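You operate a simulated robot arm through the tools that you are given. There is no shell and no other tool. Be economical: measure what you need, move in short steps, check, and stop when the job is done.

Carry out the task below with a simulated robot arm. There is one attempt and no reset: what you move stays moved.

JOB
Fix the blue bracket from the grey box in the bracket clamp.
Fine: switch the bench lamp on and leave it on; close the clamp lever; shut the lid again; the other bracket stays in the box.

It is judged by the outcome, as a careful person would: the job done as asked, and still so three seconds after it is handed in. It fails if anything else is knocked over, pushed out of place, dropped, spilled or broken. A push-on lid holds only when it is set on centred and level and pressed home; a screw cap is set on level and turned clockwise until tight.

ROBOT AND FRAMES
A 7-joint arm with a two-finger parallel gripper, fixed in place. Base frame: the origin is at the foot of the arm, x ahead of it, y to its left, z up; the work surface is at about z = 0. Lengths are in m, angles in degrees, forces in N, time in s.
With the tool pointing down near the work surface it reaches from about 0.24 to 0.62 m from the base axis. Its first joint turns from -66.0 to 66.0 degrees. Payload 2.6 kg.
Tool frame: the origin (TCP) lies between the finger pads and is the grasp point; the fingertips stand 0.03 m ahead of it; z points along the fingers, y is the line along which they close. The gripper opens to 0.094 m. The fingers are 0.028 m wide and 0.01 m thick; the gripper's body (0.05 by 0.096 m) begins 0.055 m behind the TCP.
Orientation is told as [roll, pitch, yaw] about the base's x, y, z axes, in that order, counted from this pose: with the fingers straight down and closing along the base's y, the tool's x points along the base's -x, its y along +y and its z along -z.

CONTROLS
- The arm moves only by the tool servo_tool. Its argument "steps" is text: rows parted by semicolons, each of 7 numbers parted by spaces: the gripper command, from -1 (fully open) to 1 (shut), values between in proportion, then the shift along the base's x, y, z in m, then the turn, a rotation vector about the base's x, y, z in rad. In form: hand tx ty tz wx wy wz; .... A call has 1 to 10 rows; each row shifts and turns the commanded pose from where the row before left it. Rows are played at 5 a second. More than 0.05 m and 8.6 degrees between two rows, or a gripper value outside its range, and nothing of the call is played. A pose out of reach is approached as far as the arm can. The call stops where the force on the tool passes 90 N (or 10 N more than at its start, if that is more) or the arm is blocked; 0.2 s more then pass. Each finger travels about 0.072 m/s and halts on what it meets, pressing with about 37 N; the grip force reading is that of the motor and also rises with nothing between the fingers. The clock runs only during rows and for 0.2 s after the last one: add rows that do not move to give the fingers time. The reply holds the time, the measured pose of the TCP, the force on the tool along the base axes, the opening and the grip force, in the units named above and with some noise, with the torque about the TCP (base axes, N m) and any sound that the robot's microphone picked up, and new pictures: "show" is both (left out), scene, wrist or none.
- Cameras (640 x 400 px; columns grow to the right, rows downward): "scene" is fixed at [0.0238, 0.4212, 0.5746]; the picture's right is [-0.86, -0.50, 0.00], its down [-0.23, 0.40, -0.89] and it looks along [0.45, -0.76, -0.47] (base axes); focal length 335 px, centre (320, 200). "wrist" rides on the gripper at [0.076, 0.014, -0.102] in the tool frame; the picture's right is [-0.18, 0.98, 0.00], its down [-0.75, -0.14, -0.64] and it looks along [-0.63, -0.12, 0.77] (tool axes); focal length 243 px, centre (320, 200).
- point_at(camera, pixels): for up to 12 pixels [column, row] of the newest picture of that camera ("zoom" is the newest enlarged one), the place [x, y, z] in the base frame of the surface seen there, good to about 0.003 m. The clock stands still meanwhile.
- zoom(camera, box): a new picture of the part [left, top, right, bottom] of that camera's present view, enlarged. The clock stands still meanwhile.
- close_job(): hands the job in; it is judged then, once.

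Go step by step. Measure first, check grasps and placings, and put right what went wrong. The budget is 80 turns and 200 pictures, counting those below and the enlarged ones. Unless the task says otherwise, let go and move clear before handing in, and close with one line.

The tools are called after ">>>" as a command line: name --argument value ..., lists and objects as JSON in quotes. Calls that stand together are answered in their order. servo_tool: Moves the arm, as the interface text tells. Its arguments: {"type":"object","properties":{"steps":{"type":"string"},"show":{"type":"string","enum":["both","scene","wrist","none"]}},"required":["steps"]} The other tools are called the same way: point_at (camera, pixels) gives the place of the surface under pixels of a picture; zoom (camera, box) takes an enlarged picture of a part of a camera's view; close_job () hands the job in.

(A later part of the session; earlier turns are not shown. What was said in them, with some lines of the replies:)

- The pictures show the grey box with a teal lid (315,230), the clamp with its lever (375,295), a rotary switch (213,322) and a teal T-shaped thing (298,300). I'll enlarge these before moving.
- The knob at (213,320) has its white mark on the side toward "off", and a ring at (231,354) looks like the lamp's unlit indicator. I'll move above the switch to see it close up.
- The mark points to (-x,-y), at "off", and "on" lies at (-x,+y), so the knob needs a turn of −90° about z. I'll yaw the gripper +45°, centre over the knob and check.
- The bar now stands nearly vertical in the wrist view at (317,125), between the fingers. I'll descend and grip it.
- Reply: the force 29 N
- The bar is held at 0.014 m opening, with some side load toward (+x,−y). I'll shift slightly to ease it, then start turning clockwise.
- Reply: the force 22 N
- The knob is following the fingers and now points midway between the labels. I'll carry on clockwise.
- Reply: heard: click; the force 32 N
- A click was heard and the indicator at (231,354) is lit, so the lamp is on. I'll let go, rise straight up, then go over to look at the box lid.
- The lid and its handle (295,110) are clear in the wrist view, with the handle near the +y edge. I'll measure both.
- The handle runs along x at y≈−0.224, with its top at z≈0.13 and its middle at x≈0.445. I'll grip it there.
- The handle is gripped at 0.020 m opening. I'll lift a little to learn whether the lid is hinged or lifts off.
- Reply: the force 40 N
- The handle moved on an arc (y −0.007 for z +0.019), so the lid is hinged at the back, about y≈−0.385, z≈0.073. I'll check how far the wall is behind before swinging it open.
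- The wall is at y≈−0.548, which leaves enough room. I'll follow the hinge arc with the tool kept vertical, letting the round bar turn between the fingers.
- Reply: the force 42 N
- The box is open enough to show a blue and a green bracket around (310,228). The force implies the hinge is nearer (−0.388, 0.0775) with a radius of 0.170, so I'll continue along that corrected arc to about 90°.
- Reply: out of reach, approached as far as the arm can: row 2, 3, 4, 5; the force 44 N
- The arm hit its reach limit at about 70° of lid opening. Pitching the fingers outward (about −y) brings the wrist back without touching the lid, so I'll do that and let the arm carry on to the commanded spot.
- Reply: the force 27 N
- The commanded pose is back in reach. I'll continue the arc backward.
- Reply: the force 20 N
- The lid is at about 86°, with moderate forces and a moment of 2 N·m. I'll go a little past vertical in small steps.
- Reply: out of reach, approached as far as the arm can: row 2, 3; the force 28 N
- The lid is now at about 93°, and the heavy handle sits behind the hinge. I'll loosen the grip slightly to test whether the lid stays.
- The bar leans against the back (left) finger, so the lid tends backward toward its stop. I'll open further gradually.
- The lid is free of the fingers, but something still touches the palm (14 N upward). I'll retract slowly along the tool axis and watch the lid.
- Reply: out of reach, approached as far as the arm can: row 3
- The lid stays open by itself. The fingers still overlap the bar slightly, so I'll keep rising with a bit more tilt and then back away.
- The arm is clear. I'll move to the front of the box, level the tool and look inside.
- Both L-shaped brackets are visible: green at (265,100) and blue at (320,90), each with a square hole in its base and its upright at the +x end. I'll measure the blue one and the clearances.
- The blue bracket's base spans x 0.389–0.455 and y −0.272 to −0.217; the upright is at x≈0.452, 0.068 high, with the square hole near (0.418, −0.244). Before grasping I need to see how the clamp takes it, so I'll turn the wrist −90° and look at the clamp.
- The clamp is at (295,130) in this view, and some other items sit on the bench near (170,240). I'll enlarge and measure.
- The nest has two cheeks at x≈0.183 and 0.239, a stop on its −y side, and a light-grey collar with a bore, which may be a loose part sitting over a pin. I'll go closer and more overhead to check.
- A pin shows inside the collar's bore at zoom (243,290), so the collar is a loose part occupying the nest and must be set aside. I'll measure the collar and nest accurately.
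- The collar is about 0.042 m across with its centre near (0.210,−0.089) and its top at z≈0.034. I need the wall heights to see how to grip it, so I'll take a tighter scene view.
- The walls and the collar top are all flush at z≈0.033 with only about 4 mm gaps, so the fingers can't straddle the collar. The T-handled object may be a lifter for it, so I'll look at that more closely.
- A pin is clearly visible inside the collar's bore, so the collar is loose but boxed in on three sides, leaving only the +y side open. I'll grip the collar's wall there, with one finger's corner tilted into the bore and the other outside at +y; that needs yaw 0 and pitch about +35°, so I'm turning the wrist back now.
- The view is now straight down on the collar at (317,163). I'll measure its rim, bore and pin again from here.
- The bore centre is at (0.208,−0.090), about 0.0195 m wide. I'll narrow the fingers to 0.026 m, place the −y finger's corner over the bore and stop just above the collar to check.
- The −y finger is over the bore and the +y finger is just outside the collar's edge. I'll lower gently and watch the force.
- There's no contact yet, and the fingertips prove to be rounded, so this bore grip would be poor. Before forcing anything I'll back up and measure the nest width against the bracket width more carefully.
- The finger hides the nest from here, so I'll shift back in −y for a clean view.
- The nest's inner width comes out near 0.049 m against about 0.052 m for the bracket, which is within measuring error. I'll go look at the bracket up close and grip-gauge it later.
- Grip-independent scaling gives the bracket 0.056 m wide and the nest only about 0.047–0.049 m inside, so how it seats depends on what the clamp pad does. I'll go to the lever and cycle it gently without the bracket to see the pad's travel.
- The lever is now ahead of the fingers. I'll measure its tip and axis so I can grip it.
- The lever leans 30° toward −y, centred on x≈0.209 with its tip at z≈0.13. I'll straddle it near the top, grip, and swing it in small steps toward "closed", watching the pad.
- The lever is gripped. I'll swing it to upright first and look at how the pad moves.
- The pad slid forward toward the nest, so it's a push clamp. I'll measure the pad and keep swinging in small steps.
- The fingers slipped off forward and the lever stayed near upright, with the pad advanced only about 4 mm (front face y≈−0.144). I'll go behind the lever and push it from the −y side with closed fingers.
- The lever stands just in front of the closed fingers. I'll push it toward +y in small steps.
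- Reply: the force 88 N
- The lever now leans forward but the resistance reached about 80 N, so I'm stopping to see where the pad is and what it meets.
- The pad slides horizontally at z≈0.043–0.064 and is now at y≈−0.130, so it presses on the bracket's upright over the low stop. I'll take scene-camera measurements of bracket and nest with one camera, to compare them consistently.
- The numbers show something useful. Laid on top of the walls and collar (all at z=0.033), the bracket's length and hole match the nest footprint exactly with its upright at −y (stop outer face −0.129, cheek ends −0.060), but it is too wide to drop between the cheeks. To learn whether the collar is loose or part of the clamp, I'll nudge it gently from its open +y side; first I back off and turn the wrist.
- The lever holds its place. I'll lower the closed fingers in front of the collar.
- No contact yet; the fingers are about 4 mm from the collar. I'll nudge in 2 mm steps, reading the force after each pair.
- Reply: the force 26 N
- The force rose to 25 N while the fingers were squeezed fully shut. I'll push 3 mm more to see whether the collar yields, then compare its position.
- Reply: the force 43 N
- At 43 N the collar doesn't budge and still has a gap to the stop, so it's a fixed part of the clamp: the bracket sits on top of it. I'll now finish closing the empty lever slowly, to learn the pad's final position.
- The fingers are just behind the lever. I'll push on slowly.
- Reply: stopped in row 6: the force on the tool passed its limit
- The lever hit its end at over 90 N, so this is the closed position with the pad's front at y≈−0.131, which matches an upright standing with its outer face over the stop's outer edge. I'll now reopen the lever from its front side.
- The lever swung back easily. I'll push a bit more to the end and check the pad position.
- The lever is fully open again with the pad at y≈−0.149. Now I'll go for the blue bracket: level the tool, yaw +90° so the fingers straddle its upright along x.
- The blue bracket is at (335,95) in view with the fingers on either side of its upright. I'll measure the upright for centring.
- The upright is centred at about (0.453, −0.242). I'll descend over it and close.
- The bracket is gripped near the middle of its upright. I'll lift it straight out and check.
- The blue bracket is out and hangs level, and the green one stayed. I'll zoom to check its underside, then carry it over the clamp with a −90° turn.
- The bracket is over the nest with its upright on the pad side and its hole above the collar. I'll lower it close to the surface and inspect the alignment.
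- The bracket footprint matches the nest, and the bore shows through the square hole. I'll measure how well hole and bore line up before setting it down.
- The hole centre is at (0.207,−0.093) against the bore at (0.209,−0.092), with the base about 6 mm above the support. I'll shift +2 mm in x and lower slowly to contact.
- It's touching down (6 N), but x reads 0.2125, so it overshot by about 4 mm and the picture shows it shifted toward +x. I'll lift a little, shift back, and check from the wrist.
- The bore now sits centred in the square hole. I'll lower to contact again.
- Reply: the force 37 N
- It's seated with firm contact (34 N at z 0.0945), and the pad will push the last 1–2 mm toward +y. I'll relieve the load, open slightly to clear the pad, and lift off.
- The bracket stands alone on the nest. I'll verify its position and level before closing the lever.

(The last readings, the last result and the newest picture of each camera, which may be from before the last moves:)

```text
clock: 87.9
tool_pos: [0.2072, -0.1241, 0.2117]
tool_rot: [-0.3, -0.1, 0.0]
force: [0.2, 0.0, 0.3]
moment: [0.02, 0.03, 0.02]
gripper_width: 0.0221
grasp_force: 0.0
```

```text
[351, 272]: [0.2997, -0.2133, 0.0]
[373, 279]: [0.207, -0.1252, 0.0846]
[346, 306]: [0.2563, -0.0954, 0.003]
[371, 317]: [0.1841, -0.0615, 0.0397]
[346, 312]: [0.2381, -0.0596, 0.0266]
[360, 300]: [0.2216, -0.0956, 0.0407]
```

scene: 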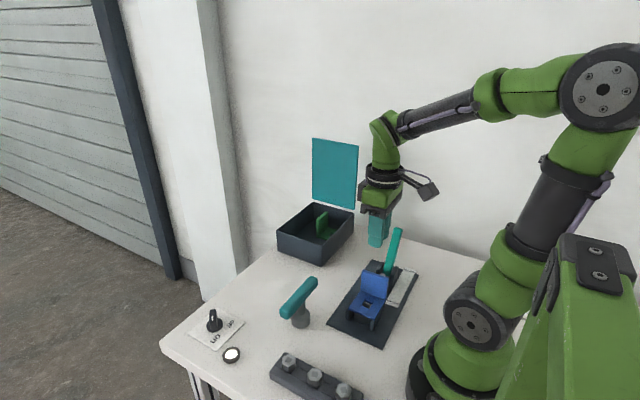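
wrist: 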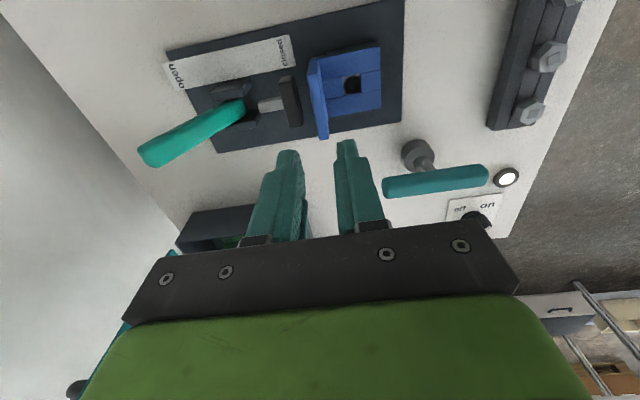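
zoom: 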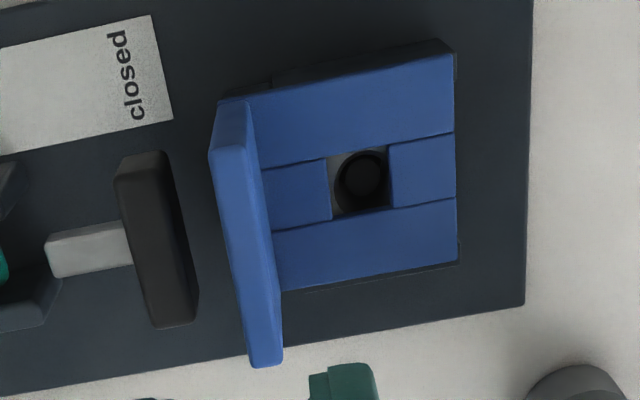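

The hole is at (0.208,−0.0925) over the pin at (0.208,−0.092), the base is level at z≈0.040, and the upright face is at y≈−0.132. Now I'll go behind the lever and close it.

>>> servo_tool --steps ".9 .001 -.044 0 0 0 0;.9 .001 -.044 0 0 0 0;.9 0 -.044 0 0 0 0;.9 0 -.046 0 0 0 0;.9 0 0 -.04 0 0 0;.9 0 0 -.045 0 0 0;.9 0 .01 0 0 0 0;.9 0 .01 0 0 0 0;.9 0 .01 0 0 0 0;.9 0 .01 0 0 0 0" --show "none"

>>> servo_tool --steps ".9 0 .008 0 0 0 0;.9 0 .008 0 0 0 0;.9 0 .008 0 0 0 0;.9 0 .006 0 0 0 0;.9 0 .006 0 0 0 0;.9 0 .005 0 0 0 0;.9 0 0 0 0 0 0" --show "both"

>>> zoom --camera "scene" --box '[325, 210, 425, 330]'

```text
clock: 89.9
tool_pos: [0.2104, -0.2882, 0.1351]
tool_rot: [-2.5, -1.0, -0.3]
force: [-3.3, -5.4, 11.2]
moment: [0.15, 0.14, 0.11]
gripper_width: 0.0015
grasp_force: 0.0
stopped in row 10: the force on the tool passed its limit (the readings are from after the stop); the commanded pose is now the measured one
```

```text
clock: 90.9
tool_pos: [0.2112, -0.2709, 0.1438]
tool_rot: [-3.8, -1.7, -0.5]
force: [-3.6, -4.0, 15.0]
moment: [0.21, 0.16, 0.12]
gripper_width: 0.0019
grasp_force: 0.0
stopped in row 4: the force on the tool passed its limit (the readings are from after the stop); the commanded pose is now the measured one
```

scene: 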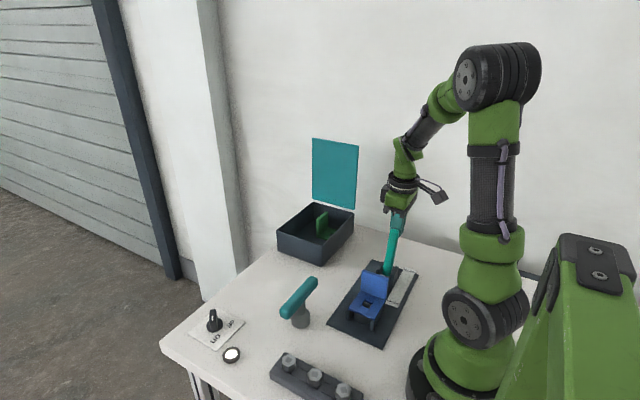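
wrist: 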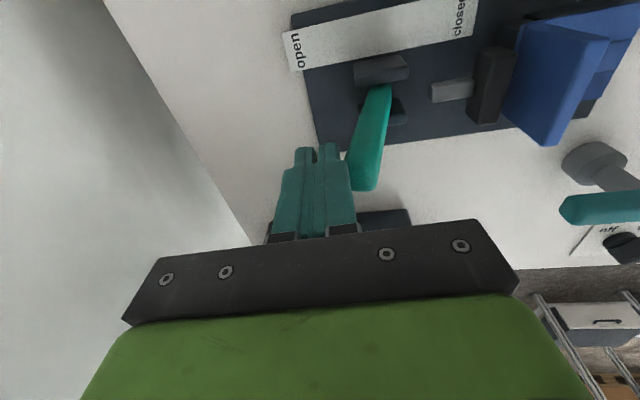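

```text
3.33 times, centred on (375, 270) of scene
```

zoom: 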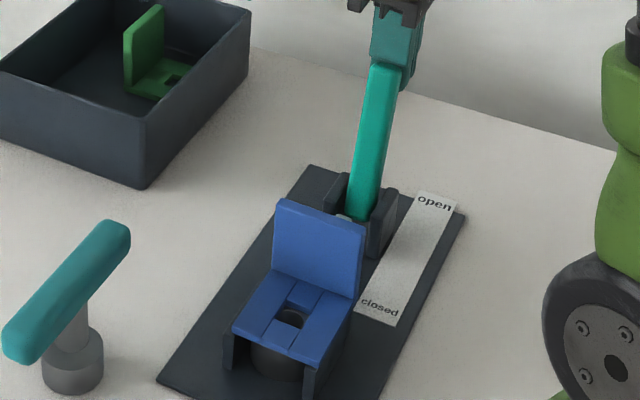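

The finger landed on the lever's top edge instead of behind it; the lever is still open and the bracket undisturbed. I'll rise, go further back, then come down behind it.

>>> servo_tool --steps ".9 0 -.005 .04 .066 .03 .01;.9 0 -.045 .01 0 0 0;.9 -.002 -.022 0 0 0 0;.9 0 0 -.04 0 0 0;.9 0 0 -.038 0 0 0;.9 0 0 0 0 0 0" --show "both"

```text
clock: 92.3
tool_pos: [0.2098, -0.3399, 0.1138]
tool_rot: [0.2, 0.2, 0.2]
force: [-0.4, -0.1, -0.2]
moment: [0.0, 0.02, -0.02]
gripper_width: 0.0047
grasp_force: 0.0
5 turns are left
```

scene: 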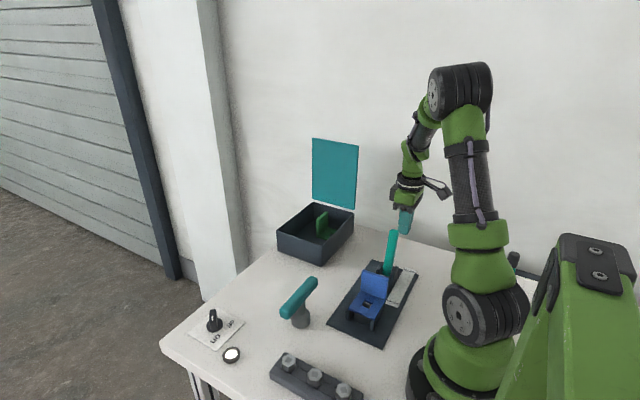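
wrist: 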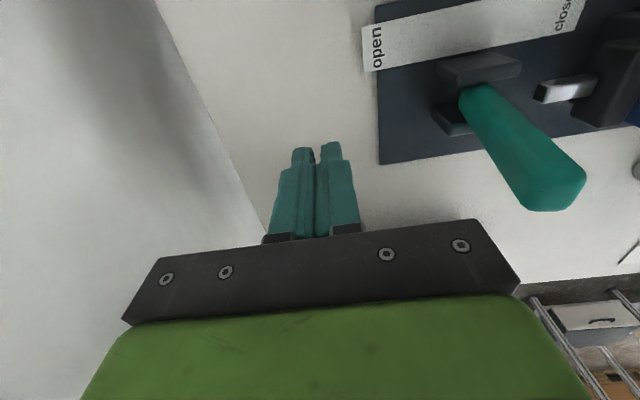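

Only 5 turns remain, so I'll combine moves: push the lever closed from behind, press once more, then back off and rise, with a picture to verify.

>>> servo_tool --steps ".9 0 .03 0 0 0 0;.9 0 .02 0 0 0 0;.9 0 .012 0 0 0 0;.9 0 .011 0 0 0 0;.9 0 .011 0 0 0 0;.9 0 .011 0 0 0 0;.9 0 .011 0 0 0 0;.9 0 .01 0 0 0 0;.9 0 .009 0 0 0 0;.9 0 .007 0 0 0 0" --show "none"

>>> servo_tool --steps ".9 0 .003 0 0 0 0;.9 0 .003 0 0 0 0;.9 0 .003 0 0 0 0;.9 0 .003 0 0 0 0;.9 0 0 0 0 0 0" --show "none"

>>> servo_tool --steps ".9 0 -.025 0 0 0 0;-.1 0 -.01 .04 0 0 0;-.1 0 0 .045 0 0 0;-.1 0 0 .045 0 0 0;-.1 0 0 .045 0 0 0;-.1 0 0 .02 0 0 0;-.1 0 0 0 0 0 0" --show "scene"

>>> zoom --camera "scene" --box '[325, 210, 425, 330]'

>>> point_at --camera "scene" --pixels '[[316, 141], [335, 142], [355, 147], [335, 180], [315, 190], [352, 200]]'

```text
clock: 94.5
tool_pos: [0.2092, -0.2117, 0.1144]
tool_rot: [-0.4, 0.1, 0.1]
force: [-2.6, -25.7, -4.4]
moment: [-0.84, 0.05, -0.03]
gripper_width: 0.0002
grasp_force: 0.1
```

```text
clock: 95.7
tool_pos: [0.2097, -0.2088, 0.1171]
tool_rot: [-1.8, -0.5, 0.5]
force: [-9.1, -73.0, -1.7]
moment: [-2.2, 0.27, 0.01]
gripper_width: 0.0001
grasp_force: 0.1
```

```text
clock: 97.3
tool_pos: [0.2085, -0.2324, 0.3105]
tool_rot: [0.2, 0.2, 0.1]
force: [-0.6, 0.5, 0.5]
moment: [-0.03, 0.03, 0.01]
gripper_width: 0.0517
grasp_force: 0.1
```

scene: 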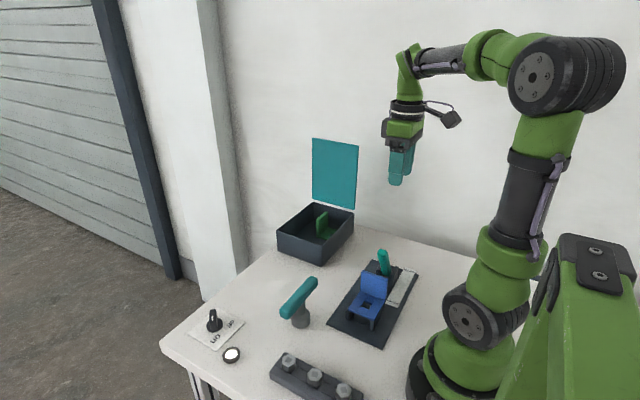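

```text
3.33 times, centred on (375, 270) of scene
```

zoom: 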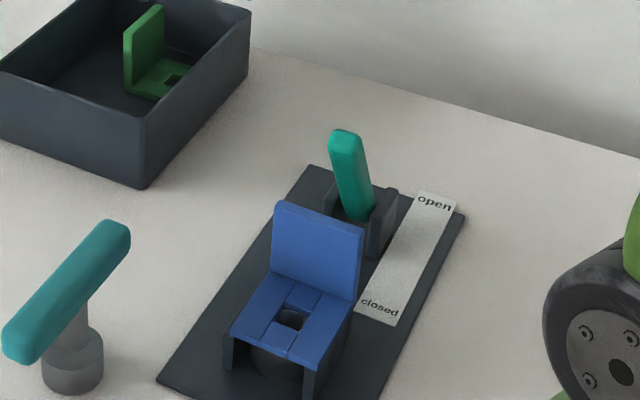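

```text
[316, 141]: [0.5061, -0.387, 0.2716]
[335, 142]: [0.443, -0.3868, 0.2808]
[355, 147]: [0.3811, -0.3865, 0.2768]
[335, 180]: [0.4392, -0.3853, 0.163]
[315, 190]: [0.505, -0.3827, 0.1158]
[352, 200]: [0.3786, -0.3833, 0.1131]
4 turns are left
```

The lever is closed and its pad holds the blue bracket, and the lid stands at about 91°. Now I'll bring the gripper over the lid, reverse my earlier exit path, and grip the handle again.

>>> servo_tool --steps ".02 .012 -.01 .03 0 -.06 0;.02 .0245 -.0265 .0 0 -.06 0;.02 .0245 -.0275 0 0 -.06 0;.02 .0255 -.0275 0 0 -.06 0;.02 .0255 -.0285 0 0 -.06 0;.02 .0255 -.0285 0 0 -.06 0;.02 .0255 -.0285 0 0 -.06 0;.02 .0275 -.0288 0 0 -.06 0;.02 0 0 0 0 0 0" --show "none"

>>> servo_tool --steps ".02 .02 0 -.02 0 0 0;.02 .005 0 -.012 0 .04 0;.02 .004 0 -.012 0 .04 0;.02 .003 0 -.011 0 .04 0;.02 .003 0 -.011 0 .04 0;.02 .003 0 -.011 0 0 0;.02 .003 0 -.011 0 0 0;.02 .003 0 -.008 0 0 0;.02 0 0 0 0 0 0" --show "none"

>>> servo_tool --steps ".9 0 0 0 0 0 0;.9 0 0 0 0 0 0;.9 0 0 0 0 0 0;.9 0 0 0 0 0 0" --show "both"

```text
clock: 99.3
tool_pos: [0.4011, -0.4358, 0.3396]
tool_rot: [0.2, -27.3, -0.1]
force: [0.3, 0.2, -0.1]
moment: [0.02, -0.01, 0.03]
gripper_width: 0.046
grasp_force: 0.1
```

```text
clock: 101.3
tool_pos: [0.4434, -0.4347, 0.2416]
tool_rot: [0.3, -18.1, 0.1]
force: [-0.8, 0.1, -0.3]
moment: [-0.02, -0.01, -0.02]
gripper_width: 0.0461
grasp_force: 0.1
out of reach, approached as far as the arm can: row 5
```

```text
clock: 102.3
tool_pos: [0.4436, -0.4353, 0.2417]
tool_rot: [0.2, -18.2, 0.0]
force: [4.3, -0.2, 1.2]
moment: [0.03, 0.04, -1.06]
gripper_width: 0.0201
grasp_force: 45.2
3 turns are left
```

scene: 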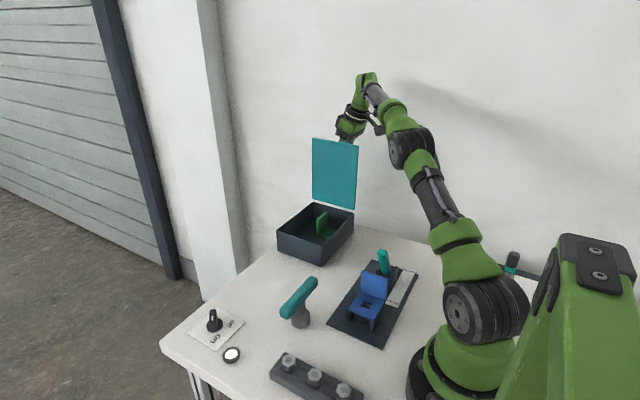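
wrist: 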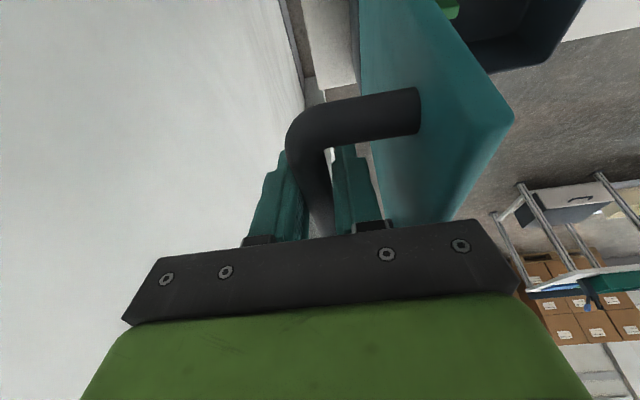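

The handle is gripped again (0.020 m). I'll swing the lid shut along the hinge arc and press it down at the end.

>>> servo_tool --steps ".9 0 .0108 .0026 0 0 0;.9 0 .0108 .0026 0 0 0;.9 0 .0118 .001 0 0 0;.9 0 .0118 .001 0 0 0;.9 0 .0118 -.0007 0 0 0;.9 0 .0119 -.0007 0 0 0;.9 0 .0117 -.0023 0 0 0;.9 0 .0116 -.0023 0 0 0;.9 0 .0112 -.004 0 0 0;.9 0 .0111 -.0039 0 0 0" --show "none"

>>> servo_tool --steps ".9 0 .0106 -.0054 0 0 0;.9 0 .0105 -.0054 0 0 0;.9 0 .0097 -.0069 0 0 0;.9 0 .0097 -.0069 0 0 0;.9 0 .0086 -.0081 0 0 0;.9 0 .0086 -.0081 0 0 0;.9 0 .0075 -.0092 0 0 0;.9 0 .0074 -.0093 0 0 0;.9 0 .0061 -.0102 0 0 0;.9 0 .006 -.0102 0 0 0" --show "none"

>>> servo_tool --steps ".9 0 .0039 -.0092 0 0 0;.9 0 .0039 -.0091 0 0 0;.9 0 .0022 -.0066 0 0 0;.9 0 .0021 -.0066 0 0 0;.9 0 0 -.002 0 0 0;.9 0 0 -.002 0 0 0;.9 0 0 0 0 0 0" --show "both"

>>> zoom --camera "scene" --box '[260, 170, 380, 275]'

```text
clock: 104.5
tool_pos: [0.4441, -0.3199, 0.2349]
tool_rot: [0.3, -18.1, 0.1]
force: [-2.2, -2.9, 3.0]
moment: [-0.26, -0.47, -0.75]
gripper_width: 0.0205
grasp_force: 44.7
```

```text
clock: 106.7
tool_pos: [0.4434, -0.2353, 0.1543]
tool_rot: [0.1, -18.3, 0.1]
force: [1.1, -11.5, -4.4]
moment: [-0.22, -0.1, 0.13]
gripper_width: 0.02
grasp_force: 45.1
```

```text
clock: 108.3
tool_pos: [0.4444, -0.2252, 0.1231]
tool_rot: [-0.2, -18.5, 0.1]
force: [-20.1, -10.9, 39.1]
moment: [-0.03, 0.48, 0.08]
gripper_width: 0.02
grasp_force: 45.4
```

scene: 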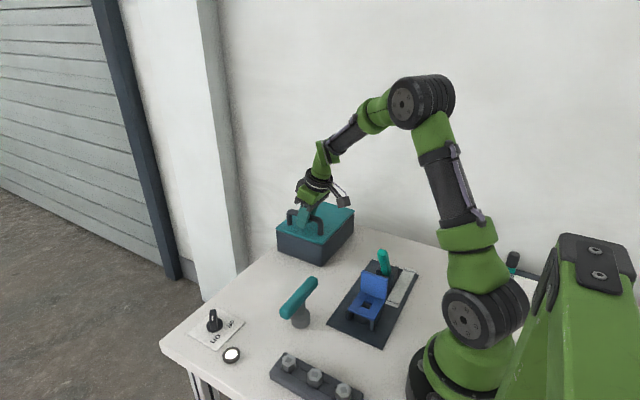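
wrist: 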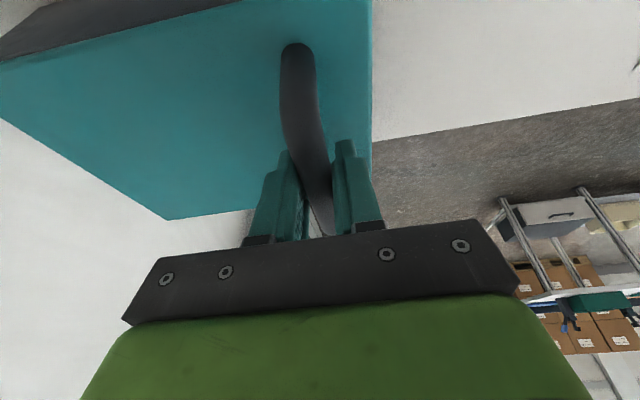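

```text
3.81 times, centred on (320, 222) of scene
2 turns are left
```

zoom: 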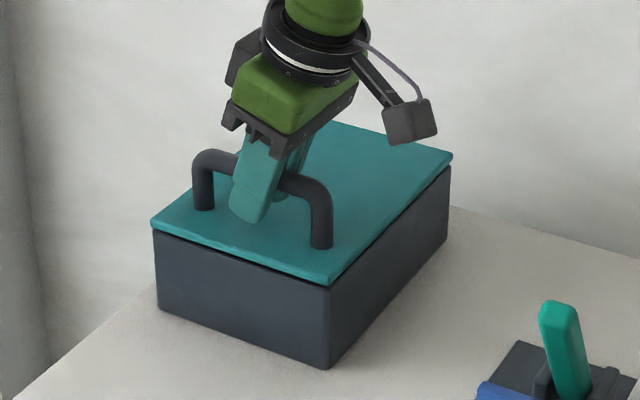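

The lid is shut, with the handle back at its original height under 39 N of pressing. I'll ease off, open, and retract along the tool axis.

>>> servo_tool --steps ".9 0 0 .002 0 0 0;.9 0 0 .002 0 0 0;.1 0 0 0 0 0 0;0 0 0 0 0 0 0;0 0 0 0 0 0 0;0 -.007 0 .02 0 0 0;0 -.013 0 .038 0 0 0;0 -.013 0 .04 0 0 0;0 -.013 0 .04 0 0 0;0 0 0 0 0 0 0" --show "scene"

>>> zoom --camera "scene" --box '[190, 190, 440, 370]'

```text
clock: 110.5
tool_pos: [0.3966, -0.2234, 0.2633]
tool_rot: [0.2, -18.1, 0.1]
force: [1.1, 0.8, 0.1]
moment: [0.01, 0.01, 0.01]
gripper_width: 0.0468
grasp_force: 0.1
```

scene: 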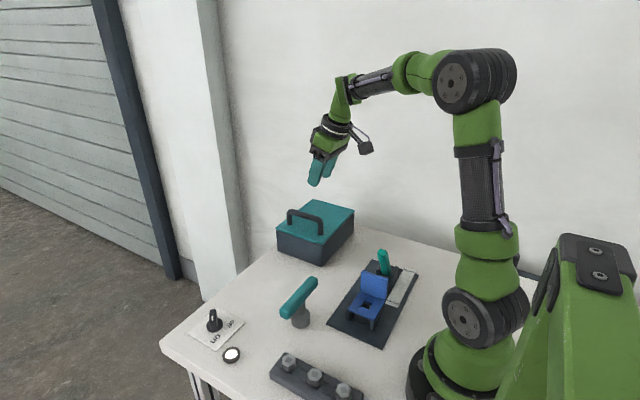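

```text
2.22 times, centred on (315, 280) of scene
1 turns are left
```

zoom: 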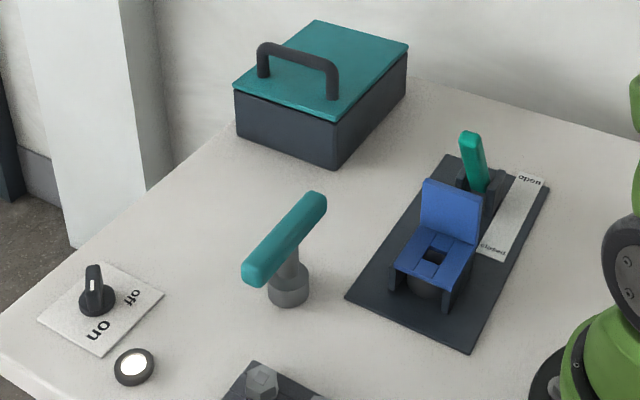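

The last picture shows the lamp lit, the blue bracket on the clamp with the lever closed, the lid shut with the green bracket left inside, and the arm clear. One doubt: the bracket was too wide to drop between the clamp's side walls, so it rests on top of them with the pad against its upright. Handing in.

>>> close_job

```text
The job is handed in.
```

I handed the job in with the blue bracket in the clamp and the lever closed, but I'm not certain it's seated the way the clamp intends. It was too wide to drop between the clamp's side walls, so it rests on top of them with the pad closed against its upright and its hole over the pin. The bench lamp is on, the box lid is shut, and the green bracket is still inside.
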